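You operate a simulated robot arm through the tools that you are given. There is no shell and no other tool. Be economical: measure what you need, move in short steps, check, and stop when the job is done.

You run a simulated two-armed robot. Do the job below in one go: nothing can be reset, and whatever is moved stays where it is left.

TASK
Carry the orange pocket tray with both arms and set it on the lower shelf of the tube bench.

It is judged by the outcome, as a careful person would: the job done as asked, and still so three seconds after it is handed in. It fails if anything else is knocked over, pushed out of place, dropped, spilled or broken.

THE ROBOT
Two 7-joint arms with two-finger parallel grippers on one trunk, on a base that drives. Base frame: it is fixed to the floor where the robot stands at the start and does not move with it; the origin is under the middle of the robot, x ahead of it, y to its left, z up; the surface under the hand at the start is at about z = 860. Readings come in mm, degrees, newtons and seconds.
The left shoulder is at the start at [70, 178, 1045], the right one opposite. With the tool pointing down near the work surface each hand reaches from about 280 to 740 mm from the robot's upright axis, wherever it stands, measured 20 degrees to its own side. Places, roughly: lower shelf of the tube bench [-2300, -3500, 300]; orange pocket tray (31x17x4 cm) [500, 200, 900]. Payload 3.43 kg a hand.
The tool frame of a hand sits at the grasp point between the pads (the TCP): z along the fingers, y along the line on which they close. The tips reach 30 mm beyond it. Largest opening 94 mm; finger width 28, thickness 10; the body of the gripper, 50 by 96 mm, starts 55 mm behind the TCP.
Orientation is that of the tool frame in the base frame, as a unit quaternion [x, y, z, w]. With the fingers straight down and closing along the base's y, the tool's x points along the base's -x, its y along +y and its z along -z.

THE INTERFACE
- The arms move only by the tool apply_moves. It takes "left_deltas", "right_deltas" or both (then of equal length, played together; a hand with none holds still); each is a list of rows, each a list of 6 numbers: the shift along the tool's x, y, z in mm, then the turn, a rotation vector about the tool's x, y, z in degrees. In form: [[tx, ty, tz, ax, ay, az], ...]. A call has 1 to 8 rows; each row is the pose to reach, as a shift and turn from the pose commanded when the call began, along the tool's axes at that moment. "left_jaw" and "right_jaw" are, for a hand that has rows, the opening in per cent of the stroke, from 0 (shut) to 100 (fully open), set as the call begins (left out, the last holds). A row lasts 0.2 s, in which the tool goes at most 50 mm and 8.6 degrees; a call with a longer step from one row to the next is refused whole, and so is a gripper value outside its range. Where a pose cannot be reached the arm comes as near as it can. A force on the tool above 40 N (or 10 N above the force at the start of the call, whichever is more), or a blocked arm, ends the call early, and 0.2 s more pass. The fingers move at their own pace (about 153 mm/s each) and stop on an object; they squeeze with about 29 N. The grip force told is the motor's: it shows also when the fingers shut on nothing. Time passes only in rows, and 0.2 s behind the last, so rows that repeat a pose let the fingers close. It gives the time, the measured TCP pose, the force on the tool (base axes), the opening and the grip force at its end, in the units of the frame above (readings bear some noise), with the torque about the TCP (base axes, N m) and any sound that the robot's microphone picked up.
- Cameras (640 x 400 px; columns grow to the right, rows downward): "scene" is now at [132.9, 35.1, 1362.8]; the picture's right is [0.39, -0.92, 0.00], its down [-0.54, -0.22, -0.81] and it looks along [0.75, 0.31, -0.58] (base axes); focal length 276 px, centre (320, 200). "left" rides on the left gripper at [76, -14, -102] in its tool frame; the picture's right is [0.18, 0.98, 0.00], its down [-0.75, 0.14, -0.64] and it looks along [-0.63, 0.12, 0.77] (tool axes); focal length 243 px, centre (320, 200). "right" rides on the right gripper at [76, 14, -103] in its tool frame; the picture's right is [-0.18, 0.98, 0.00], its down [-0.75, -0.14, -0.64] and it looks along [-0.63, -0.12, 0.77] (tool axes); focal length 243 px, centre (320, 200). There is no depth. A picture from a camera that has moved, and an enlarged one, comes with that camera's place and axes in the base frame and with its lens.
- camera(camera): a new picture of that camera. It takes no simulated time.
- slide_trunk(by): slides the trunk up (or, below 0, down) by that many mm; the arms and the scene camera ride with it, the base frame stays. It gives what a move gives, with no picture.
- steer(legs): drives the robot by 1 to 6 legs, each [ahead, turn to the left] in mm and degrees, along the robot's own axes; the way and the turn of a leg run together, so that a leg with both is an arc; at most 1500 mm and 180 degrees a leg. The arms and the cameras ride along, it lands a little off, and it stops where it bumps. It gives what a move gives.
- head_to(pan, tilt): turns the head with the scene camera to pan (to the left, within 86 degrees either way) and tilt (down, from -29 to 69), counted from straight ahead of the robot. It gives what a move gives.
- inspect(camera, box): a new picture of the part [left, top, right, bottom] of that camera's present view, enlarged. It takes no simulated time.
- job_done(): hands the job in; it is judged then, once.

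Go step by step. Nothing tells you exact positions but the pictures and the camera data: compare them with the known pose of the tool, close in by small moves and look again before you grip or let go. The budget is 120 turns and 88 pictures, counting those below and the enlarged ones. Unless the task says otherwise, let go and move clear before handing in, and close with one line.

The tools are called by a JSON object that holds its "api" and its "payload". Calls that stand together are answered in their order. apply_moves: Moves the arms, as the interface text tells. Its arguments: {"type":"object","properties":{"left_deltas":{"type":"array","items":{"type":"array","items":{"type":"number"}}},"left_jaw":{"type":"number"},"right_deltas":{"type":"array","items":{"type":"array","items":{"type":"number"}}},"right_jaw":{"type":"number"}},"required":[]} The other tools are called the same way: slide_trunk (by) slides the trunk up or down; steer (legs) drives the base; head_to (pan, tilt) turns the head that bears the scene camera; camera (camera) takes a picture; inspect (camera, box) takes an enlarged picture of a part of a camera's view; job_done () hands the job in.

At the start:

```text
t: 0.0
left_tcp_pos: [451.3, 393.3, 1178.5]
left_tool_rot: [-0.001, 1.0, 0.0, 0.0]
left_force: [0.6, -0.8, -0.7]
left_wrist_torque: [-0.02, 0.02, 0.0]
left_width: 94.1
left_finger_force: 0.0
right_tcp_pos: [490.3, 8.5, 1138.9]
right_tool_rot: [-0.001, 1.0, 0.0, 0.001]
right_force: [-0.2, 0.2, 0.7]
right_wrist_torque: [0.01, 0.0, 0.04]
right_width: 93.9
right_finger_force: 0.1
trunk travel left (down, up): [-625.0, 215.0]
robot x, y, heading: [0.6, -0.5, -0.0]
head pan, tilt: [22.7, 35.5]
```

scene: 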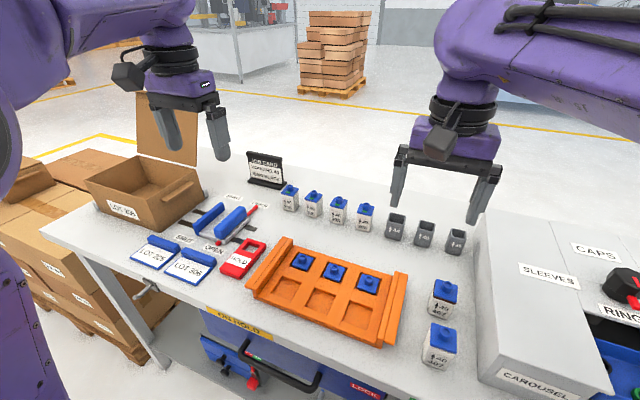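
right: 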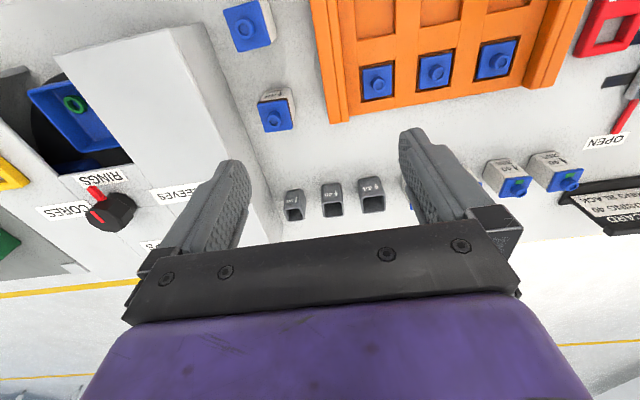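
left: 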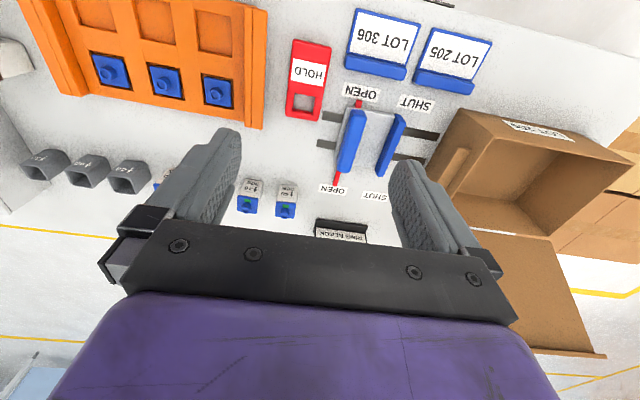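

The orange tray, with three blue-capped pieces in its pockets, lies ahead on the bench with raised walls at its left and right ends. I take a closer look at it to measure it.

{"api": "inspect", "payload": {"camera": "scene", "box": [220, 210, 440, 360]}}

{"api": "head_to", "payload": {"pan": 0, "tilt": 60}}

{"api": "camera", "payload": {"camera": "scene"}}

```text
2.67 times, centred on (330, 285) of scene
camera zoom: at [132.9, 35.1, 1362.8], right [0.39, -0.92, 0.0], down [-0.54, -0.22, -0.81], along [0.75, 0.31, -0.58], focal length 736 px, centre (293, -27)
```

zoom: 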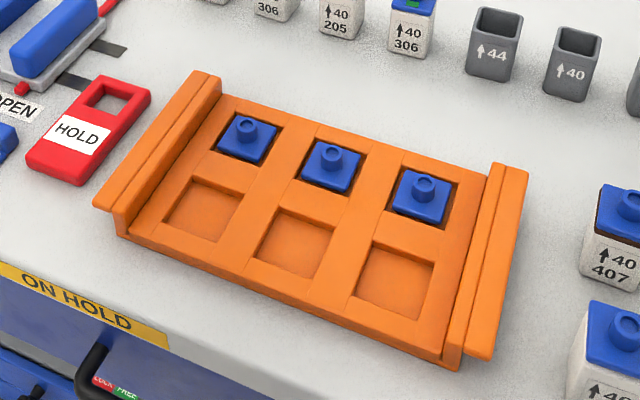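

```text
t: 0.9
left_tcp_pos: [450.3, 393.4, 1179.9]
left_tool_rot: [-0.001, 1.0, -0.001, 0.0]
left_force: [0.5, -0.5, 0.1]
left_wrist_torque: [-0.01, 0.02, 0.01]
left_width: 93.9
left_finger_force: 0.1
right_tcp_pos: [488.2, 9.1, 1139.8]
right_tool_rot: [0.0, 1.0, 0.0, 0.001]
right_force: [0.1, 0.2, 0.4]
right_wrist_torque: [-0.05, -0.03, -0.02]
right_width: 93.9
right_finger_force: 0.1
trunk travel left (down, up): [-625.0, 215.0]
robot x, y, heading: [-0.3, -1.5, -0.1]
head pan, tilt: [0.0, 60.0]
```

```text
83 pictures are left
camera scene: at [118.7, 1.3, 1329.3], right [0.0, -1.0, 0.0], down [-0.87, 0.0, -0.5], along [0.5, 0.0, -0.87], focal length 276 px, centre (320, 200)
```

scene: 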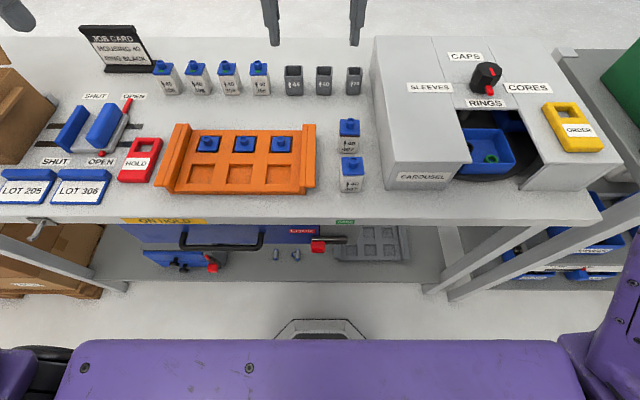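

The tray has end walls with lips that I can grip from above, fingers closing along y. Before lifting, I look toward the tube bench to learn the shelf and the route.

{"api": "head_to", "payload": {"pan": -86, "tilt": 15}}

{"api": "camera", "payload": {"camera": "scene"}}

```text
t: 2.5
left_tcp_pos: [451.7, 393.9, 1179.3]
left_tool_rot: [0.0, 1.0, 0.0, 0.0]
left_force: [0.0, -0.7, -0.1]
left_wrist_torque: [0.01, 0.01, -0.01]
left_width: 93.9
left_finger_force: 0.1
right_tcp_pos: [489.3, 9.1, 1139.1]
right_tool_rot: [-0.001, 1.0, 0.0, -0.001]
right_force: [-0.5, 0.1, -0.3]
right_wrist_torque: [0.02, 0.0, 0.04]
right_width: 94.1
right_finger_force: 0.1
trunk travel left (down, up): [-625.0, 215.0]
robot x, y, heading: [0.8, 4.2, 0.1]
head pan, tilt: [-85.9, 15.0]
```

```text
82 pictures are left
camera scene: at [58.7, -92.0, 1395.6], right [-1.0, -0.07, 0.0], down [-0.02, 0.26, -0.97], along [0.07, -0.96, -0.26], focal length 276 px, centre (320, 200)
```

scene: 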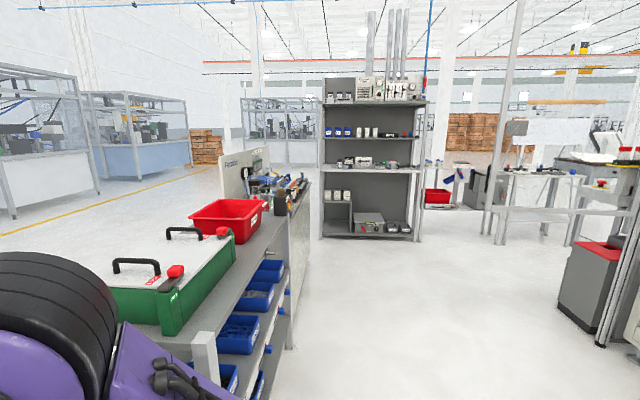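

{"api": "inspect", "payload": {"camera": "scene", "box": [410, 110, 640, 260]}}

```text
2.67 times, centred on (525, 185) of scene
camera zoom: at [58.7, -92.0, 1395.6], right [-1.0, -0.07, 0.0], down [-0.02, 0.26, -0.97], along [0.07, -0.96, -0.26], focal length 736 px, centre (-227, 240)
```

zoom: 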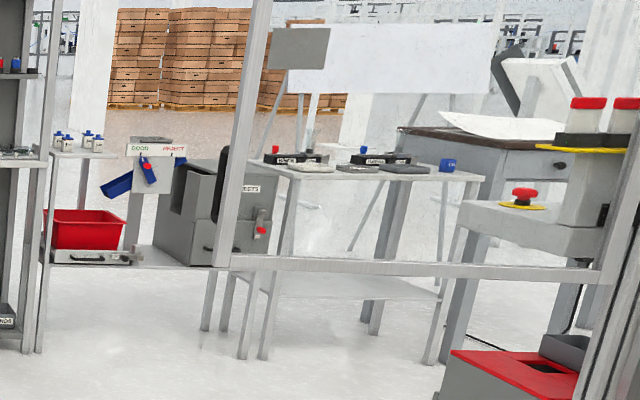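

The tube bench seems to be the small table with a lower shelf far to the right-rear, and something like a rail stands in front of it. I back away from this bench and turn to scout it before taking the tray.

{"api": "steer", "payload": {"legs": [[-450, 0]]}}

{"api": "head_to", "payload": {"pan": -86, "tilt": 30}}

{"api": "camera", "payload": {"camera": "scene"}}

{"api": "steer", "payload": {"legs": [[0, -90]]}}

{"api": "head_to", "payload": {"pan": -40, "tilt": 25}}

{"api": "camera", "payload": {"camera": "scene"}}

```text
t: 5.2
left_tcp_pos: [-0.4, 393.5, 1178.4]
left_tool_rot: [-0.002, 1.0, 0.001, 0.0]
left_force: [1.4, 0.5, -1.1]
left_wrist_torque: [-0.02, 0.02, -0.02]
left_width: 94.1
left_finger_force: 0.2
right_tcp_pos: [39.1, 9.0, 1139.7]
right_tool_rot: [-0.002, 1.0, 0.0, 0.0]
right_force: [-0.1, -0.7, -0.2]
right_wrist_torque: [0.02, -0.02, 0.01]
right_width: 94.0
right_finger_force: 0.0
trunk travel left (down, up): [-625.0, 215.0]
robot x, y, heading: [-451.1, 4.9, -0.1]
head pan, tilt: [-85.9, 15.0]
```

```text
t: 6.0
left_tcp_pos: [-2.2, 394.5, 1179.1]
left_tool_rot: [-0.004, 1.0, 0.0, 0.0]
left_force: [0.3, 0.3, -0.4]
left_wrist_torque: [0.03, -0.01, 0.01]
left_width: 93.8
left_finger_force: 0.1
right_tcp_pos: [38.0, 8.8, 1138.9]
right_tool_rot: [-0.002, 1.0, -0.001, 0.0]
right_force: [0.4, -0.6, -0.5]
right_wrist_torque: [0.03, -0.02, -0.03]
right_width: 94.3
right_finger_force: 0.0
trunk travel left (down, up): [-625.0, 215.0]
robot x, y, heading: [-449.1, 0.7, 0.1]
head pan, tilt: [-85.9, 30.0]
```

```text
80 pictures are left
camera scene: at [-392.1, -89.7, 1371.5], right [-1.0, -0.07, 0.0], down [-0.04, 0.5, -0.87], along [0.06, -0.86, -0.5], focal length 276 px, centre (320, 200)
```

scene: 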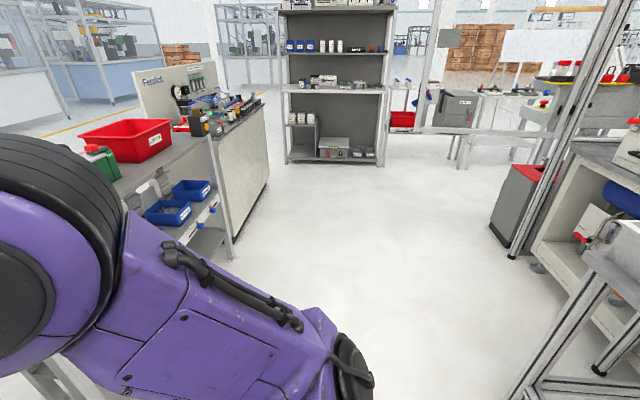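

```text
t: 10.2
left_tcp_pos: [-60.1, -452.2, 1179.3]
left_tool_rot: [0.708, 0.706, -0.001, 0.0]
left_force: [0.1, -0.5, -0.3]
left_wrist_torque: [0.01, -0.02, 0.05]
left_width: 93.9
left_finger_force: 0.0
right_tcp_pos: [-445.4, -490.1, 1139.6]
right_tool_rot: [0.708, 0.706, 0.0, 0.0]
right_force: [-0.9, -0.3, 0.4]
right_wrist_torque: [0.0, 0.0, 0.01]
right_width: 93.8
right_finger_force: 0.1
trunk travel left (down, up): [-625.0, 215.0]
robot x, y, heading: [-449.2, 0.5, -90.1]
head pan, tilt: [-85.9, 30.0]
```

```text
t: 11.3
left_tcp_pos: [-59.7, -451.7, 1179.4]
left_tool_rot: [0.709, 0.705, -0.001, 0.001]
left_force: [-0.2, 0.2, -0.2]
left_wrist_torque: [0.01, 0.02, -0.01]
left_width: 94.0
left_finger_force: 0.0
right_tcp_pos: [-446.0, -488.2, 1140.3]
right_tool_rot: [0.708, 0.706, 0.0, 0.0]
right_force: [-0.9, 0.1, 0.7]
right_wrist_torque: [0.01, -0.03, 0.0]
right_width: 94.2
right_finger_force: 0.0
trunk travel left (down, up): [-625.0, 215.0]
robot x, y, heading: [-450.6, 0.5, -90.5]
head pan, tilt: [-40.0, 25.0]
```

```text
79 pictures are left
camera scene: at [-508.5, -120.2, 1379.3], right [-0.76, 0.65, 0.0], down [0.27, 0.32, -0.91], along [-0.59, -0.69, -0.42], focal length 276 px, centre (320, 200)
```

scene: 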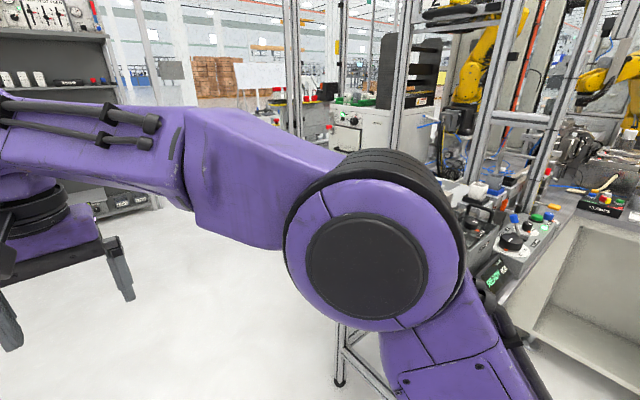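

The way along -y at x≈-450 is clear (green bench at x>350, stand leg at about x=-1136). I drive ahead to look at the tube bench.

{"api": "steer", "payload": {"legs": [[1500, 0]]}}

{"api": "head_to", "payload": {"pan": -50, "tilt": 25}}

{"api": "camera", "payload": {"camera": "scene"}}

{"api": "head_to", "payload": {"pan": -20, "tilt": 25}}

{"api": "camera", "payload": {"camera": "scene"}}

```text
t: 18.8
left_tcp_pos: [-86.2, -1954.8, 1179.4]
left_tool_rot: [0.714, 0.7, 0.0, 0.0]
left_force: [-0.1, -0.7, -0.3]
left_wrist_torque: [0.0, -0.01, 0.01]
left_width: 93.8
left_finger_force: 0.0
right_tcp_pos: [-471.2, -1987.8, 1140.1]
right_tool_rot: [0.714, 0.7, 0.001, 0.0]
right_force: [0.4, 0.7, 0.1]
right_wrist_torque: [0.0, 0.05, 0.0]
right_width: 94.1
right_finger_force: 0.0
trunk travel left (down, up): [-625.0, 215.0]
robot x, y, heading: [-469.1, -1499.6, -90.9]
head pan, tilt: [-40.0, 25.0]
```

```text
t: 19.5
left_tcp_pos: [-85.4, -1956.1, 1179.5]
left_tool_rot: [0.714, 0.701, 0.001, 0.001]
left_force: [-0.1, 0.8, 0.2]
left_wrist_torque: [0.03, -0.01, -0.01]
left_width: 94.0
left_finger_force: 0.0
right_tcp_pos: [-471.0, -1987.3, 1139.6]
right_tool_rot: [0.714, 0.7, 0.0, 0.0]
right_force: [-0.2, -0.9, 0.0]
right_wrist_torque: [-0.02, 0.02, 0.0]
right_width: 93.9
right_finger_force: 0.0
trunk travel left (down, up): [-625.0, 215.0]
robot x, y, heading: [-470.4, -1501.5, -91.1]
head pan, tilt: [-50.0, 25.0]
```

```text
78 pictures are left
camera scene: at [-540.0, -1606.0, 1379.3], right [-0.63, 0.78, 0.0], down [0.33, 0.27, -0.91], along [-0.71, -0.57, -0.42], focal length 276 px, centre (320, 200)
```

scene: 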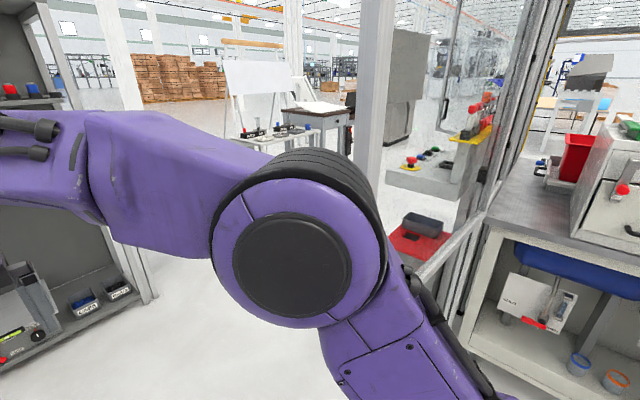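

```text
t: 20.4
left_tcp_pos: [-86.0, -1955.1, 1178.1]
left_tool_rot: [0.713, 0.701, 0.0, 0.0]
left_force: [-0.8, 0.3, 0.6]
left_wrist_torque: [-0.01, -0.01, 0.01]
left_width: 93.8
left_finger_force: 0.1
right_tcp_pos: [-470.8, -1987.6, 1138.7]
right_tool_rot: [0.714, 0.7, 0.001, 0.0]
right_force: [1.0, -0.8, 0.4]
right_wrist_torque: [-0.03, -0.01, -0.02]
right_width: 94.0
right_finger_force: 0.1
trunk travel left (down, up): [-625.0, 215.0]
robot x, y, heading: [-468.2, -1498.6, -90.9]
head pan, tilt: [-20.0, 25.0]
```

```text
77 pictures are left
camera scene: at [-501.6, -1633.9, 1379.3], right [-0.93, 0.36, 0.0], down [0.15, 0.39, -0.91], along [-0.33, -0.84, -0.42], focal length 276 px, centre (320, 200)
```

scene: 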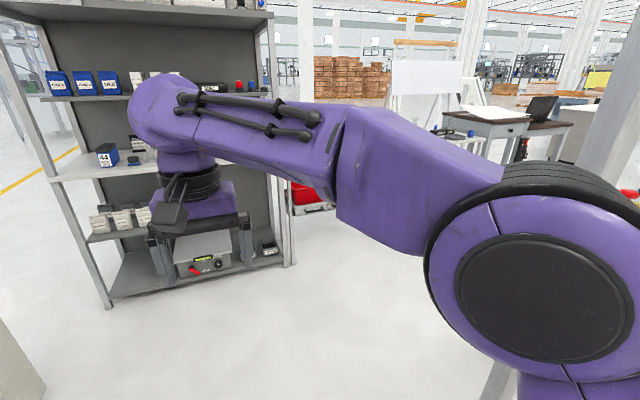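

The right arm hides the bench; I turn the robot to face it.

{"api": "steer", "payload": {"legs": [[0, -40]]}}

{"api": "head_to", "payload": {"pan": 5, "tilt": 25}}

{"api": "camera", "payload": {"camera": "scene"}}

```text
t: 22.7
left_tcp_pos: [-476.8, -2096.1, 1177.7]
left_tool_rot: [0.912, 0.409, 0.0, 0.0]
left_force: [0.4, -0.2, 0.3]
left_wrist_torque: [-0.02, -0.01, 0.0]
left_width: 94.0
left_finger_force: 0.1
right_tcp_pos: [-789.8, -1868.5, 1138.6]
right_tool_rot: [0.912, 0.409, 0.0, 0.0]
right_force: [2.6, -0.7, 0.7]
right_wrist_torque: [0.02, -0.03, -0.03]
right_width: 92.6
right_finger_force: 0.1
trunk travel left (down, up): [-625.0, 215.0]
robot x, y, heading: [-470.3, -1497.6, -131.6]
head pan, tilt: [-20.0, 25.0]
```

```text
t: 23.6
left_tcp_pos: [-475.3, -2096.3, 1178.6]
left_tool_rot: [0.912, 0.41, 0.0, 0.0]
left_force: [-0.6, -0.4, 0.6]
left_wrist_torque: [0.03, -0.03, 0.0]
left_width: 94.0
left_finger_force: 0.1
right_tcp_pos: [-787.7, -1869.1, 1139.3]
right_tool_rot: [0.912, 0.409, 0.0, 0.0]
right_force: [2.2, -0.4, -0.1]
right_wrist_torque: [-0.04, -0.03, 0.0]
right_width: 93.0
right_finger_force: 0.0
trunk travel left (down, up): [-625.0, 215.0]
robot x, y, heading: [-474.6, -1496.2, -131.9]
head pan, tilt: [5.0, 25.0]
```

```text
76 pictures are left
camera scene: at [-555.4, -1609.5, 1379.3], right [-0.8, 0.6, 0.0], down [0.25, 0.34, -0.91], along [-0.54, -0.73, -0.42], focal length 276 px, centre (320, 200)
```

scene: 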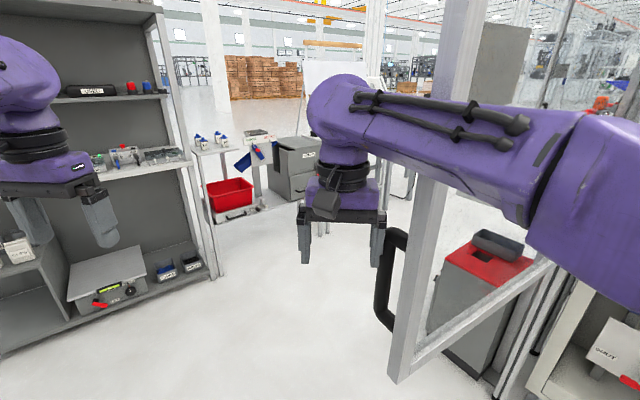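

The right fingers read a light contact beside the open door's handle. I turn back left at once.

{"api": "steer", "payload": {"legs": [[0, 15]]}}

{"api": "camera", "payload": {"camera": "right"}}

{"api": "camera", "payload": {"camera": "scene"}}

```text
t: 24.9
left_tcp_pos: [-322.6, -2077.6, 1179.0]
left_tool_rot: [0.851, 0.524, 0.0, 0.0]
left_force: [0.5, 0.0, -0.4]
left_wrist_torque: [0.0, -0.04, 0.0]
left_width: 93.9
left_finger_force: 0.1
right_tcp_pos: [-683.6, -1937.2, 1139.3]
right_tool_rot: [0.852, 0.523, 0.0, 0.0]
right_force: [-0.6, -1.2, -0.2]
right_wrist_torque: [-0.02, 0.02, -0.04]
right_width: 94.0
right_finger_force: 0.1
trunk travel left (down, up): [-625.0, 215.0]
robot x, y, heading: [-468.2, -1498.3, -117.0]
head pan, tilt: [5.0, 25.0]
```

```text
75 pictures are left
camera right: at [-637.5, -1876.5, 1240.9], right [0.79, -0.61, 0.0], down [-0.47, -0.61, 0.64], along [-0.39, -0.51, -0.77], focal length 243 px, centre (320, 200)
```

right: 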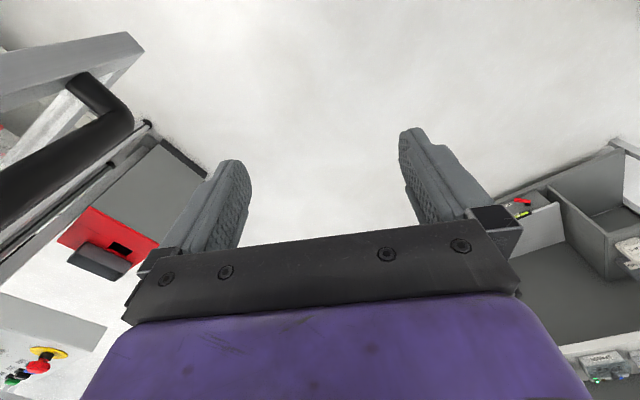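

```text
74 pictures are left
camera scene: at [-524.6, -1628.1, 1379.3], right [-0.93, 0.37, 0.0], down [0.16, 0.39, -0.91], along [-0.34, -0.84, -0.42], focal length 276 px, centre (320, 200)
```

scene: 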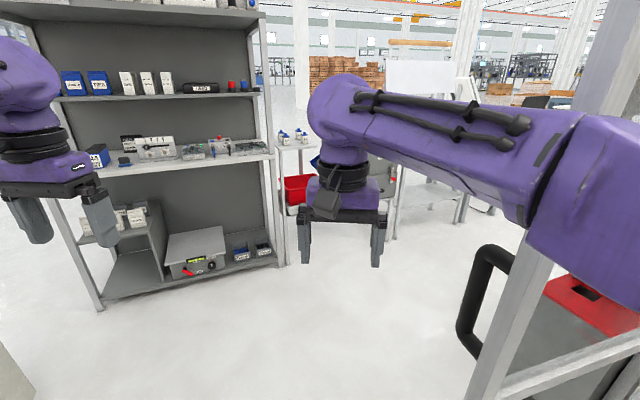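

An open guard door juts into the aisle to about x=-840, y=-1850. I keep to x≈-230 to pass it, go on to y≈-2600 and then look toward the tube bench.

{"api": "steer", "payload": {"legs": [[0, 52], [500, 0], [0, -25], [650, 0]]}}

{"api": "head_to", "payload": {"pan": -75, "tilt": 20}}

{"api": "camera", "payload": {"camera": "scene"}}

```text
t: 34.7
left_tcp_pos: [141.7, -3057.2, 1178.2]
left_tool_rot: [0.708, 0.706, -0.001, 0.001]
left_force: [0.2, -0.7, -0.5]
left_wrist_torque: [0.03, -0.02, 0.0]
left_width: 94.1
left_finger_force: 0.1
right_tcp_pos: [-242.5, -3095.2, 1139.9]
right_tool_rot: [0.709, 0.706, 0.0, 0.001]
right_force: [0.0, -0.5, 0.6]
right_wrist_torque: [-0.01, -0.02, -0.01]
right_width: 94.0
right_finger_force: 0.0
trunk travel left (down, up): [-625.0, 215.0]
robot x, y, heading: [-249.7, -2602.8, -90.6]
head pan, tilt: [5.0, 25.0]
```

```text
t: 36.2
left_tcp_pos: [141.8, -3058.8, 1179.8]
left_tool_rot: [0.708, 0.706, -0.001, 0.001]
left_force: [0.7, 1.0, -0.7]
left_wrist_torque: [-0.01, -0.04, 0.05]
left_width: 94.2
left_finger_force: 0.1
right_tcp_pos: [-242.3, -3094.5, 1139.5]
right_tool_rot: [0.708, 0.706, 0.0, 0.001]
right_force: [-0.2, -0.3, -0.6]
right_wrist_torque: [0.02, -0.02, -0.03]
right_width: 93.8
right_finger_force: 0.1
trunk travel left (down, up): [-625.0, 215.0]
robot x, y, heading: [-250.1, -2603.9, -90.2]
head pan, tilt: [-75.0, 20.0]
```

```text
73 pictures are left
camera scene: at [-336.5, -2679.1, 1387.4], right [-0.25, 0.97, 0.0], down [0.33, 0.09, -0.94], along [-0.91, -0.24, -0.34], focal length 276 px, centre (320, 200)
```

scene: 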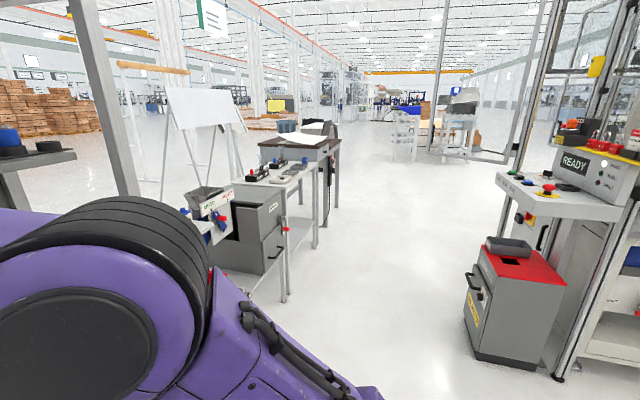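

The tube bench front edge runs at y≈-3335 from x≈-1890 to -2670, facing the aisle. I drive up the middle of the aisle to stand before it.

{"api": "steer", "payload": {"legs": [[110, 0], [0, -90], [1500, 0]]}}

{"api": "head_to", "payload": {"pan": 50, "tilt": 30}}

{"api": "camera", "payload": {"camera": "scene"}}

```text
t: 48.4
left_tcp_pos: [-2219.9, -2986.4, 1179.0]
left_tool_rot: [0.999, -0.035, 0.0, 0.0]
left_force: [0.5, -0.6, -0.4]
left_wrist_torque: [0.02, -0.01, 0.0]
left_width: 94.1
left_finger_force: 0.0
right_tcp_pos: [-2230.8, -2599.5, 1139.7]
right_tool_rot: [0.999, -0.035, 0.0, 0.0]
right_force: [0.6, 0.1, 0.2]
right_wrist_torque: [-0.02, 0.05, 0.02]
right_width: 94.0
right_finger_force: 0.2
trunk travel left (down, up): [-625.0, 215.0]
robot x, y, heading: [-1743.6, -2624.5, 175.7]
head pan, tilt: [-75.0, 20.0]
```

```text
t: 50.4
left_tcp_pos: [-2220.4, -2987.2, 1178.6]
left_tool_rot: [0.999, -0.036, 0.001, 0.001]
left_force: [0.1, 0.3, -1.2]
left_wrist_torque: [-0.02, -0.02, 0.02]
left_width: 94.1
left_finger_force: 0.0
right_tcp_pos: [-2230.7, -2599.8, 1139.5]
right_tool_rot: [0.999, -0.035, 0.001, 0.0]
right_force: [0.1, 0.5, 0.2]
right_wrist_torque: [0.01, -0.01, -0.04]
right_width: 94.1
right_finger_force: 0.0
trunk travel left (down, up): [-625.0, 215.0]
robot x, y, heading: [-1741.8, -2625.9, 175.8]
head pan, tilt: [50.0, 30.0]
```

```text
72 pictures are left
camera scene: at [-1853.8, -2688.6, 1371.4], right [-0.72, 0.7, 0.0], down [0.35, 0.36, -0.87], along [-0.6, -0.62, -0.5], focal length 276 px, centre (320, 200)
```

scene: 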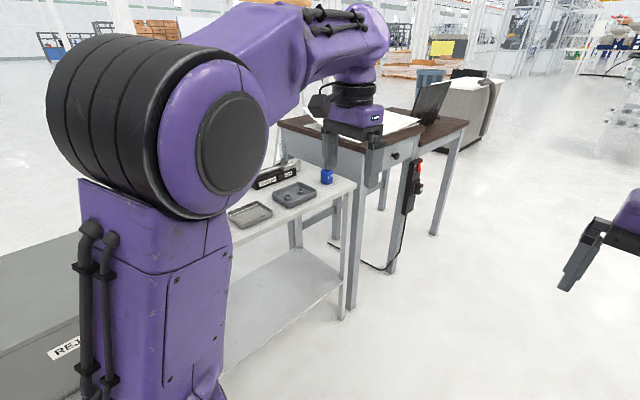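

{"api": "steer", "payload": {"legs": [[520, 0], [0, 94]]}}

{"api": "head_to", "payload": {"pan": 0, "tilt": 40}}

{"api": "camera", "payload": {"camera": "scene"}}

```text
t: 57.5
left_tcp_pos: [-1843.8, -3022.2, 1178.6]
left_tool_rot: [0.691, 0.723, -0.001, 0.0]
left_force: [-0.5, 0.8, 0.0]
left_wrist_torque: [-0.02, 0.0, 0.03]
left_width: 94.0
left_finger_force: 0.1
right_tcp_pos: [-2227.0, -3077.3, 1139.8]
right_tool_rot: [0.69, 0.724, 0.0, 0.0]
right_force: [-0.1, 0.2, -0.2]
right_wrist_torque: [0.02, 0.02, -0.02]
right_width: 93.9
right_finger_force: 0.0
trunk travel left (down, up): [-625.0, 215.0]
robot x, y, heading: [-2254.2, -2592.4, -87.4]
head pan, tilt: [50.0, 30.0]
```

```text
t: 58.7
left_tcp_pos: [-1843.1, -3020.9, 1180.1]
left_tool_rot: [0.69, 0.724, -0.001, 0.001]
left_force: [1.1, 0.1, 0.3]
left_wrist_torque: [0.01, -0.03, 0.0]
left_width: 93.8
left_finger_force: 0.1
right_tcp_pos: [-2227.7, -3077.5, 1140.0]
right_tool_rot: [0.69, 0.724, 0.001, -0.001]
right_force: [0.9, 0.2, 0.3]
right_wrist_torque: [0.02, 0.02, -0.02]
right_width: 93.8
right_finger_force: 0.1
trunk travel left (down, up): [-625.0, 215.0]
robot x, y, heading: [-2257.5, -2587.9, -87.2]
head pan, tilt: [0.0, 40.0]
```

```text
71 pictures are left
camera scene: at [-2248.6, -2724.7, 1356.0], right [-1.0, -0.05, 0.0], down [-0.03, 0.64, -0.77], along [0.04, -0.77, -0.64], focal length 276 px, centre (320, 200)
```

scene: 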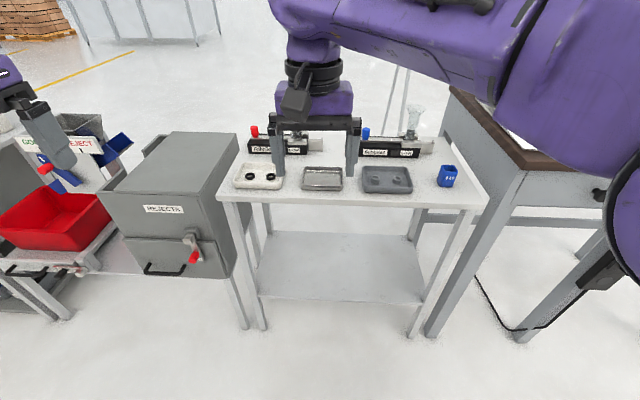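

I now see the shelf: front edge y≈-3350, depth about 390 mm, z≈295, between legs at x≈-1930 and -2660, table underside about 800. I rehearse the placing posture with empty hands, tilted forward about 40°, to see whether the forearms fit.

{"api": "apply_moves", "payload": {"left_deltas": [[-6, -32, 22, 0, -5, 0], [-12, -63, 45, 0, -10, 0], [-19, -95, 67, 0, -15, 0], [-25, -127, 90, 0, -20, 0], [-31, -158, 112, 0, -25, 0], [-37, -190, 134, 0, -30, 0], [-44, -221, 157, 0, -35, 0], [-50, -253, 179, 0, -40, 0]], "right_deltas": [[-1, -19, 17, 0, -5, 0], [-2, -37, 35, 0, -10, 0], [-4, -56, 52, 0, -15, 0], [-5, -75, 70, 0, -20, 0], [-6, -94, 87, 0, -25, 0], [-7, -112, 104, 0, -30, 0], [-9, -131, 122, 0, -35, 0], [-10, -150, 139, 0, -40, 0]]}}

{"api": "camera", "payload": {"camera": "scene"}}

```text
t: 60.5
left_tcp_pos: [-2088.0, -3134.0, 972.5]
left_tool_rot: [0.641, 0.688, -0.242, 0.24]
left_force: [1.0, 0.0, 0.5]
left_wrist_torque: [0.0, -0.03, 0.03]
left_width: 93.7
left_finger_force: 0.0
left hand out of reach, approached as far as the arm can: row 3, 4, 5, 6, 7, 8
right_tcp_pos: [-2377.1, -3096.0, 999.0]
right_tool_rot: [0.65, 0.679, -0.235, 0.249]
right_force: [0.0, 0.1, 0.0]
right_wrist_torque: [0.04, 0.0, 0.04]
right_width: 93.5
right_finger_force: 0.1
trunk travel left (down, up): [-625.0, 215.0]
robot x, y, heading: [-2259.8, -2588.8, -87.5]
head pan, tilt: [0.0, 40.0]
```

```text
70 pictures are left
camera scene: at [-2250.9, -2724.7, 1356.1], right [-1.0, -0.05, 0.0], down [-0.03, 0.64, -0.77], along [0.04, -0.77, -0.64], focal length 276 px, centre (320, 200)
```

scene: 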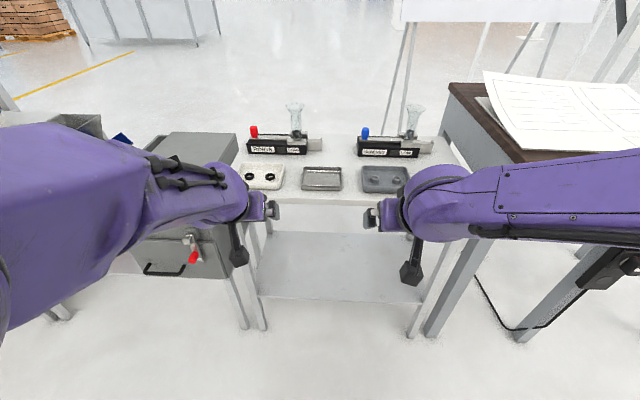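

The right hand took the posture; the left came near but fell about 50 mm off. I send a hold to see how its command stands, and nudge it.

{"api": "apply_moves", "payload": {"left_deltas": [[0, 0, -20, 0, 0, 0], [0, 0, -20, 0, 0, 0]]}}

```text
t: 61.1
left_tcp_pos: [-2090.0, -3125.4, 970.4]
left_tool_rot: [0.652, 0.684, -0.225, 0.238]
left_force: [0.0, -0.3, 0.9]
left_wrist_torque: [0.03, 0.01, -0.05]
left_width: 93.6
left_finger_force: 0.1
left hand out of reach, approached as far as the arm can: row 1
right_tcp_pos: [-2375.2, -3095.0, 1000.6]
right_tool_rot: [0.648, 0.68, -0.236, 0.248]
right_force: [0.9, -1.0, -0.1]
right_wrist_torque: [0.0, 0.0, -0.03]
right_width: 94.1
right_finger_force: 0.0
trunk travel left (down, up): [-625.0, 215.0]
robot x, y, heading: [-2260.2, -2591.6, -87.4]
head pan, tilt: [0.0, 40.0]
```

{"api": "apply_moves", "payload": {"left_deltas": [[0, 0, -20, 0, 0, 0], [10, 0, -40, 0, 0, 0], [21, 0, -53, 0, 0, 0], [21, 0, -53, 0, 0, 0]]}}

{"api": "camera", "payload": {"camera": "scene"}}

```text
t: 62.1
left_tcp_pos: [-2085.9, -3130.6, 973.2]
left_tool_rot: [0.648, 0.68, -0.237, 0.249]
left_force: [-1.2, 0.0, 0.0]
left_wrist_torque: [0.01, 0.0, 0.02]
left_width: 93.9
left_finger_force: 0.1
left hand out of reach, approached as far as the arm can: row 1, 2, 3, 4
right_tcp_pos: [-2375.6, -3095.1, 1001.6]
right_tool_rot: [0.649, 0.68, -0.237, 0.247]
right_force: [-1.5, 0.2, -0.5]
right_wrist_torque: [-0.01, 0.02, 0.04]
right_width: 93.9
right_finger_force: 0.0
trunk travel left (down, up): [-625.0, 215.0]
robot x, y, heading: [-2253.9, -2587.3, -87.2]
head pan, tilt: [0.0, 40.0]
```

```text
69 pictures are left
camera scene: at [-2249.5, -2724.6, 1356.0], right [-1.0, -0.05, 0.0], down [-0.03, 0.64, -0.77], along [0.04, -0.77, -0.64], focal length 276 px, centre (320, 200)
```

scene: 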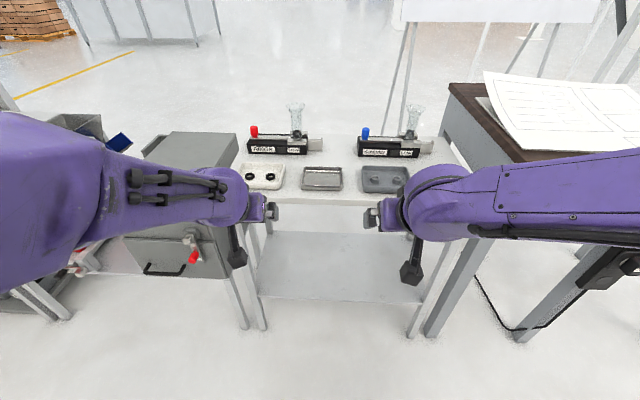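

{"api": "apply_moves", "payload": {"left_deltas": [[0, 0, -10, 0, 8, 0], [0, 0, -10, 0, 16, 0], [0, 0, -15, 0, 24, 0], [10, 0, -30, 0, 32, 0], [20, 0, -50, 0, 40, 0], [20, 0, -50, 0, 40, 0]]}}

```text
t: 63.5
left_tcp_pos: [-2085.5, -3082.2, 1000.3]
left_tool_rot: [0.691, 0.723, 0.001, 0.0]
left_force: [0.1, -0.3, 0.3]
left_wrist_torque: [0.02, 0.0, 0.02]
left_width: 93.9
left_finger_force: 0.1
right_tcp_pos: [-2374.3, -3095.4, 1000.4]
right_tool_rot: [0.649, 0.68, -0.236, 0.247]
right_force: [-0.3, 0.0, 0.4]
right_wrist_torque: [0.0, 0.01, 0.01]
right_width: 93.9
right_finger_force: 0.0
trunk travel left (down, up): [-625.0, 215.0]
robot x, y, heading: [-2254.8, -2590.3, -87.3]
head pan, tilt: [0.0, 40.0]
```

The downward pose is fine there. I lower it to about z 900 and tilt again, to see whether the tilt is reachable at tray height.

{"api": "apply_moves", "payload": {"left_deltas": [[0, 0, 40, 0, 0, 0], [0, 0, 80, 0, 0, 0], [0, 0, 100, 0, -8, 0], [0, 0, 100, 0, -16, 0], [0, 0, 100, 0, -24, 0], [0, 0, 100, 0, -32, 0], [0, 0, 100, 0, -40, 0], [0, 0, 100, 0, -40, 0]], "right_deltas": [[16, 0, 18, 0, 0, 0], [32, 0, 37, 0, 0, 0], [48, 0, 57, 0, 0, 0], [64, 0, 77, 0, 0, 0], [64, 0, 77, 0, 0, 0], [64, 0, 77, 0, 0, 0], [64, 0, 77, 0, 0, 0], [64, 0, 77, 0, 0, 0]]}}

{"api": "camera", "payload": {"camera": "scene"}}

```text
t: 65.3
left_tcp_pos: [-2086.3, -3081.3, 898.9]
left_tool_rot: [0.648, 0.681, -0.236, 0.248]
left_force: [0.0, -0.5, -0.4]
left_wrist_torque: [0.02, 0.0, -0.01]
left_width: 93.9
left_finger_force: 0.2
right_tcp_pos: [-2374.6, -3097.1, 900.4]
right_tool_rot: [0.649, 0.68, -0.235, 0.247]
right_force: [0.5, 0.5, -0.2]
right_wrist_torque: [0.0, 0.08, -0.03]
right_width: 93.9
right_finger_force: 0.2
trunk travel left (down, up): [-625.0, 215.0]
robot x, y, heading: [-2257.0, -2590.3, -87.4]
head pan, tilt: [0.0, 40.0]
```

```text
68 pictures are left
camera scene: at [-2247.9, -2724.6, 1356.0], right [-1.0, -0.05, 0.0], down [-0.03, 0.64, -0.77], along [0.04, -0.77, -0.64], focal length 276 px, centre (320, 200)
```

scene: 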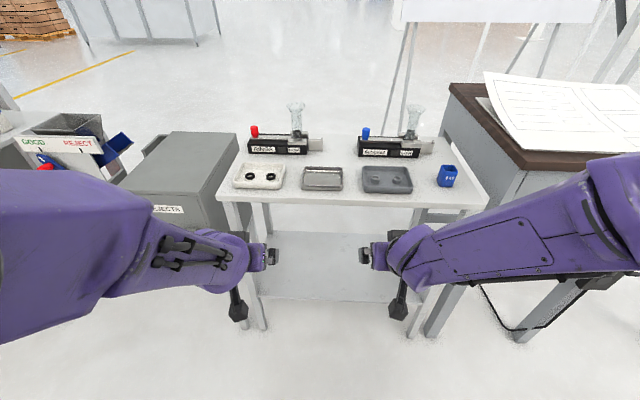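

Both hands hold the tilted posture well. I rehearse lowering the trunk and creeping up to the shelf with empty hands.

{"api": "slide_trunk", "payload": {"by": -480}}

{"api": "steer", "payload": {"legs": [[0, -2.6], [200, 0]]}}

{"api": "camera", "payload": {"camera": "scene"}}

```text
refused: -480 is not a number from -400 to 400
```

```text
t: 67.3
left_tcp_pos: [-2108.3, -3291.3, 898.7]
left_tool_rot: [0.663, 0.666, -0.242, 0.242]
left_force: [0.3, -0.1, 0.0]
left_wrist_torque: [0.0, -0.04, -0.01]
left_width: 94.0
left_finger_force: 0.1
right_tcp_pos: [-2398.1, -3292.2, 900.8]
right_tool_rot: [0.663, 0.665, -0.242, 0.242]
right_force: [0.3, -0.5, 0.2]
right_wrist_torque: [0.01, -0.01, -0.01]
right_width: 94.1
right_finger_force: 0.0
trunk travel left (down, up): [-625.0, 215.0]
robot x, y, heading: [-2261.3, -2791.0, -89.9]
head pan, tilt: [0.0, 40.0]
```

```text
67 pictures are left
camera scene: at [-2254.7, -2927.0, 1356.0], right [-1.0, 0.0, 0.0], down [0.0, 0.64, -0.77], along [0.0, -0.77, -0.64], focal length 276 px, centre (320, 200)
```

scene: 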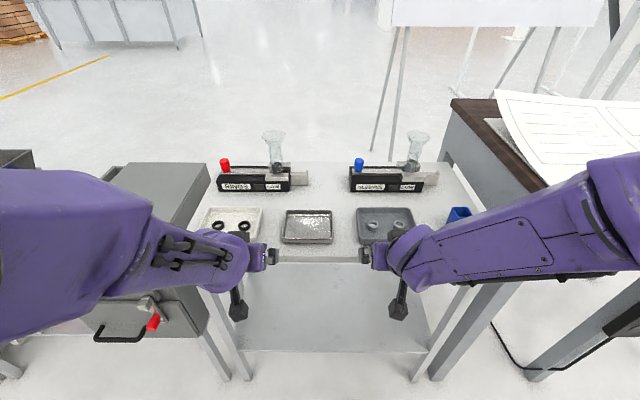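

I back up a little, lower the trunk in two goes, then creep forward.

{"api": "steer", "payload": {"legs": [[-120, 0]]}}

{"api": "slide_trunk", "payload": {"by": -400}}

{"api": "slide_trunk", "payload": {"by": -80}}

{"api": "camera", "payload": {"camera": "scene"}}

```text
t: 68.5
left_tcp_pos: [-2107.3, -3174.7, 899.2]
left_tool_rot: [0.663, 0.666, -0.242, 0.242]
left_force: [0.7, -0.1, -1.0]
left_wrist_torque: [0.03, -0.02, 0.02]
left_width: 94.3
left_finger_force: 0.0
right_tcp_pos: [-2397.1, -3176.0, 899.6]
right_tool_rot: [0.663, 0.666, -0.242, 0.242]
right_force: [-0.2, -0.6, 0.1]
right_wrist_torque: [0.02, 0.01, 0.0]
right_width: 94.2
right_finger_force: 0.2
trunk travel left (down, up): [-625.0, 215.0]
robot x, y, heading: [-2254.4, -2675.9, -89.8]
head pan, tilt: [0.0, 40.0]
```

```text
t: 72.3
left_tcp_pos: [-2106.5, -3173.9, 498.8]
left_tool_rot: [0.662, 0.667, -0.241, 0.243]
left_force: [0.2, -0.1, 0.5]
left_wrist_torque: [-0.04, -0.02, 0.04]
left_width: 93.9
left_finger_force: 0.1
right_tcp_pos: [-2397.4, -3176.9, 500.5]
right_tool_rot: [0.662, 0.666, -0.241, 0.243]
right_force: [0.0, 0.1, -0.3]
right_wrist_torque: [0.02, -0.02, 0.0]
right_width: 94.0
right_finger_force: 0.0
trunk travel left (down, up): [-225.0, 615.0]
robot x, y, heading: [-2259.4, -2675.7, -89.7]
head pan, tilt: [0.0, 40.0]
```

```text
t: 73.5
left_tcp_pos: [-2108.1, -3174.0, 419.1]
left_tool_rot: [0.662, 0.666, -0.242, 0.243]
left_force: [-0.5, 0.3, 0.0]
left_wrist_torque: [0.02, -0.04, 0.0]
left_width: 93.8
left_finger_force: 0.1
right_tcp_pos: [-2397.5, -3177.1, 420.1]
right_tool_rot: [0.663, 0.666, -0.241, 0.243]
right_force: [-0.2, -0.5, 0.5]
right_wrist_torque: [0.01, 0.0, 0.0]
right_width: 94.1
right_finger_force: 0.0
trunk travel left (down, up): [-145.0, 695.0]
robot x, y, heading: [-2257.4, -2677.1, -89.7]
head pan, tilt: [0.0, 40.0]
```

```text
66 pictures are left
camera scene: at [-2254.7, -2810.1, 876.1], right [-1.0, 0.0, 0.0], down [0.0, 0.64, -0.77], along [0.0, -0.77, -0.64], focal length 276 px, centre (320, 200)
```

scene: 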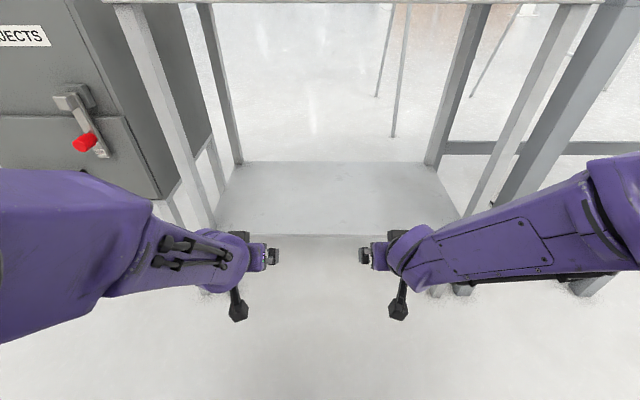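

The posture fits under the table, but the left elbow would come close to the REJECTS bin and bench leg. I test a more stretched reach, which should keep the elbows farther back.

{"api": "apply_moves", "payload": {"left_deltas": [[-29, 0, 24, 0, 0, 0], [-57, 0, 48, 0, 0, 0], [-86, 0, 72, 0, 0, 0], [-115, 0, 96, 0, 0, 0], [-115, 0, 96, 0, 0, 0]], "right_deltas": [[-29, 0, 24, 0, 0, 0], [-57, 0, 48, 0, 0, 0], [-86, 0, 72, 0, 0, 0], [-115, 0, 96, 0, 0, 0], [-115, 0, 96, 0, 0, 0]]}}

{"api": "camera", "payload": {"camera": "scene"}}

```text
t: 74.7
left_tcp_pos: [-2106.2, -3321.3, 419.2]
left_tool_rot: [0.663, 0.666, -0.241, 0.242]
left_force: [0.1, 0.9, -0.5]
left_wrist_torque: [0.06, -0.01, -0.02]
left_width: 94.2
left_finger_force: 0.1
right_tcp_pos: [-2396.6, -3325.2, 420.5]
right_tool_rot: [0.663, 0.666, -0.241, 0.243]
right_force: [-0.2, -0.2, -0.4]
right_wrist_torque: [-0.01, 0.01, 0.0]
right_width: 93.9
right_finger_force: 0.1
trunk travel left (down, up): [-145.0, 695.0]
robot x, y, heading: [-2258.0, -2673.6, -89.5]
head pan, tilt: [0.0, 40.0]
```

```text
65 pictures are left
camera scene: at [-2254.7, -2810.4, 876.0], right [-1.0, 0.0, 0.0], down [0.0, 0.64, -0.77], along [0.0, -0.77, -0.64], focal length 276 px, centre (320, 200)
```

scene: 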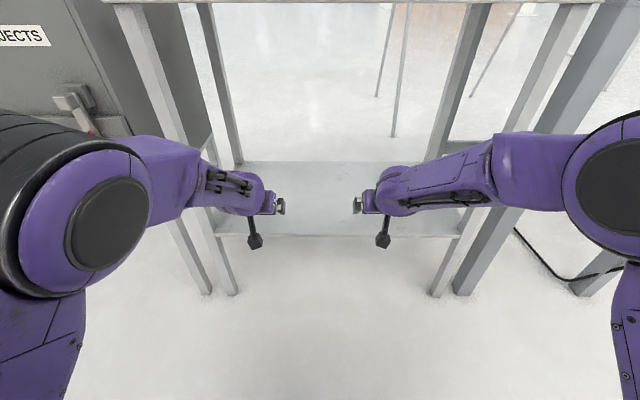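

Stretched to about 650 mm ahead, the elbows stay within ±410 mm and behind the bench front: this is the posture for placing. Now I back off, raise the trunk, and drive home for the tray.

{"api": "steer", "payload": {"legs": [[-60, 0]]}}

{"api": "slide_trunk", "payload": {"by": 400}}

{"api": "slide_trunk", "payload": {"by": 295}}

{"api": "steer", "payload": {"legs": [[0, 89.5], [1000, 0]]}}

```text
t: 75.7
left_tcp_pos: [-2108.0, -3262.5, 420.1]
left_tool_rot: [0.662, 0.666, -0.242, 0.244]
left_force: [-0.2, 0.5, -0.4]
left_wrist_torque: [0.01, -0.02, 0.02]
left_width: 94.0
left_finger_force: 0.1
right_tcp_pos: [-2397.9, -3265.7, 421.5]
right_tool_rot: [0.662, 0.667, -0.241, 0.242]
right_force: [-0.3, 0.2, 0.4]
right_wrist_torque: [0.03, 0.03, 0.01]
right_width: 93.9
right_finger_force: 0.0
trunk travel left (down, up): [-145.0, 695.0]
robot x, y, heading: [-2255.8, -2617.6, -89.8]
head pan, tilt: [0.0, 40.0]
```

```text
t: 79.5
left_tcp_pos: [-2107.9, -3263.0, 818.7]
left_tool_rot: [0.662, 0.666, -0.242, 0.244]
left_force: [0.2, -0.1, -0.3]
left_wrist_torque: [0.01, -0.03, 0.01]
left_width: 93.9
left_finger_force: 0.1
right_tcp_pos: [-2398.7, -3266.4, 821.0]
right_tool_rot: [0.663, 0.666, -0.241, 0.242]
right_force: [0.1, 0.5, -0.9]
right_wrist_torque: [0.0, -0.03, 0.01]
right_width: 94.3
right_finger_force: 0.1
trunk travel left (down, up): [-545.0, 295.0]
robot x, y, heading: [-2260.4, -2619.5, -89.8]
head pan, tilt: [0.0, 40.0]
```

```text
t: 82.5
left_tcp_pos: [-2108.4, -3263.5, 1114.6]
left_tool_rot: [0.663, 0.666, -0.242, 0.243]
left_force: [0.6, 0.1, -0.7]
left_wrist_torque: [-0.02, 0.0, 0.0]
left_width: 94.1
left_finger_force: 0.0
right_tcp_pos: [-2397.8, -3266.5, 1115.9]
right_tool_rot: [0.662, 0.667, -0.241, 0.243]
right_force: [-0.5, 0.3, 0.5]
right_wrist_torque: [0.0, -0.06, 0.01]
right_width: 94.1
right_finger_force: 0.1
trunk travel left (down, up): [-840.0, 0.0]
robot x, y, heading: [-2256.7, -2617.8, -89.8]
head pan, tilt: [0.0, 40.0]
```

```text
t: 91.4
left_tcp_pos: [-603.8, -2496.6, 1115.2]
left_tool_rot: [0.006, 0.939, -0.002, 0.343]
left_force: [0.1, 0.0, 0.4]
left_wrist_torque: [0.02, 0.0, 0.0]
left_width: 94.0
left_finger_force: 0.1
right_tcp_pos: [-607.6, -2787.5, 1116.0]
right_tool_rot: [0.006, 0.939, -0.002, 0.343]
right_force: [0.3, 0.4, -0.2]
right_wrist_torque: [0.0, -0.01, 0.01]
right_width: 93.9
right_finger_force: 0.0
trunk travel left (down, up): [-840.0, 0.0]
robot x, y, heading: [-1251.4, -2636.0, -1.0]
head pan, tilt: [0.0, 40.0]
```

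{"api": "steer", "payload": {"legs": [[950, 0.5], [0, 91]]}}

{"api": "head_to", "payload": {"pan": 0, "tilt": 20}}

{"api": "camera", "payload": {"camera": "scene"}}

```text
t: 100.3
left_tcp_pos: [-453.9, -2003.6, 1113.4]
left_tool_rot: [0.667, -0.662, -0.243, -0.241]
left_force: [0.3, 0.7, 0.6]
left_wrist_torque: [-0.01, 0.0, -0.02]
left_width: 94.0
left_finger_force: 0.0
right_tcp_pos: [-165.3, -2001.3, 1116.0]
right_tool_rot: [0.667, -0.662, -0.243, -0.241]
right_force: [-0.3, 0.2, 0.2]
right_wrist_torque: [-0.05, -0.02, 0.0]
right_width: 93.9
right_finger_force: 0.1
trunk travel left (down, up): [-840.0, 0.0]
robot x, y, heading: [-303.1, -2656.4, 90.2]
head pan, tilt: [0.0, 40.0]
```

```text
t: 101.1
left_tcp_pos: [-455.0, -2003.9, 1114.1]
left_tool_rot: [0.667, -0.662, -0.242, -0.241]
left_force: [0.6, 0.5, 0.4]
left_wrist_torque: [0.0, 0.01, 0.0]
left_width: 94.2
left_finger_force: 0.1
right_tcp_pos: [-165.1, -1999.4, 1116.4]
right_tool_rot: [0.667, -0.662, -0.243, -0.241]
right_force: [0.0, 0.3, 0.2]
right_wrist_torque: [0.0, -0.01, -0.02]
right_width: 94.0
right_finger_force: 0.0
trunk travel left (down, up): [-840.0, 0.0]
robot x, y, heading: [-305.2, -2651.4, 90.3]
head pan, tilt: [0.0, 20.0]
```

```text
64 pictures are left
camera scene: at [-303.5, -2506.6, 1602.3], right [1.0, 0.01, 0.0], down [0.0, -0.34, -0.94], along [0.0, 0.94, -0.34], focal length 276 px, centre (320, 200)
```

scene: 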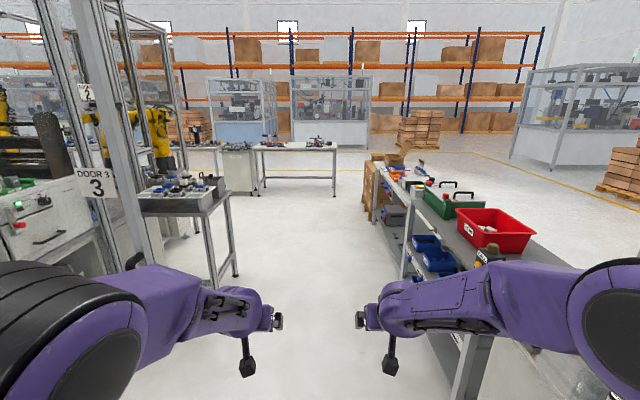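

The open DOOR 3 edge is at about x=-780; I sidestep to x≈-220 before passing it.

{"api": "steer", "payload": {"legs": [[0, -13], [380, 0], [0, 12.5], [1500, 0]]}}

```text
t: 112.2
left_tcp_pos: [-360.0, -115.7, 1114.3]
left_tool_rot: [0.664, -0.664, -0.242, -0.243]
left_force: [-0.4, 0.1, -0.3]
left_wrist_torque: [0.02, 0.02, -0.02]
left_width: 94.1
left_finger_force: 0.1
right_tcp_pos: [-69.2, -116.2, 1115.8]
right_tool_rot: [0.665, -0.663, -0.243, -0.241]
right_force: [-0.6, 0.1, 0.4]
right_wrist_torque: [0.01, 0.0, -0.01]
right_width: 94.1
right_finger_force: 0.1
trunk travel left (down, up): [-840.0, 0.0]
robot x, y, heading: [-211.0, -761.0, 90.2]
head pan, tilt: [0.0, 20.0]
```

Next I swing a bit left to have turning room, reach y≈150, and face the bench with the tray.

{"api": "steer", "payload": {"legs": [[0, 14], [945, 0], [0, -104.3]]}}

{"api": "head_to", "payload": {"pan": 0, "tilt": 35}}

{"api": "camera", "payload": {"camera": "scene"}}

```text
t: 122.3
left_tcp_pos: [207.4, 294.0, 1114.5]
left_tool_rot: [-0.003, 0.939, 0.0, 0.343]
left_force: [0.5, -0.8, 0.0]
left_wrist_torque: [0.02, 0.02, 0.03]
left_width: 93.8
left_finger_force: 0.0
right_tcp_pos: [209.7, 3.0, 1115.3]
right_tool_rot: [-0.004, 0.939, 0.002, 0.343]
right_force: [0.1, 0.8, -0.8]
right_wrist_torque: [-0.01, 0.02, -0.01]
right_width: 94.2
right_finger_force: 0.0
trunk travel left (down, up): [-840.0, 0.0]
robot x, y, heading: [-439.9, 141.9, 0.4]
head pan, tilt: [0.0, 20.0]
```

```text
t: 123.1
left_tcp_pos: [207.3, 293.2, 1113.7]
left_tool_rot: [-0.003, 0.94, 0.001, 0.341]
left_force: [-0.4, -0.4, -0.8]
left_wrist_torque: [0.0, 0.01, 0.03]
left_width: 94.3
left_finger_force: 0.0
right_tcp_pos: [209.6, 3.3, 1115.6]
right_tool_rot: [-0.003, 0.94, 0.001, 0.342]
right_force: [0.3, 0.1, -0.3]
right_wrist_torque: [0.01, 0.0, -0.03]
right_width: 94.0
right_finger_force: 0.2
trunk travel left (down, up): [-840.0, 0.0]
robot x, y, heading: [-442.4, 145.2, 0.2]
head pan, tilt: [0.0, 35.0]
```

```text
63 pictures are left
camera scene: at [-299.4, 143.0, 1578.6], right [0.01, -1.0, 0.0], down [-0.57, 0.0, -0.82], along [0.82, 0.0, -0.57], focal length 276 px, centre (320, 200)
```

scene: 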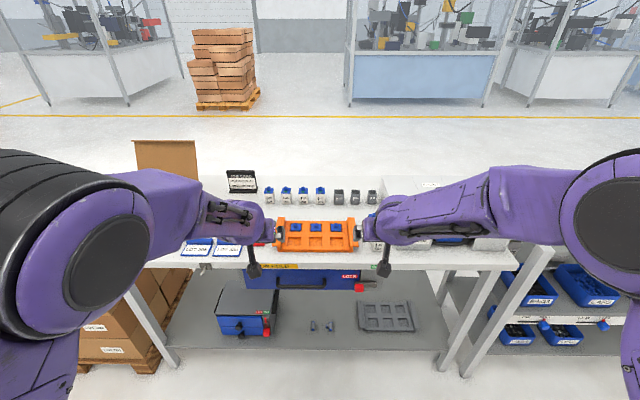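

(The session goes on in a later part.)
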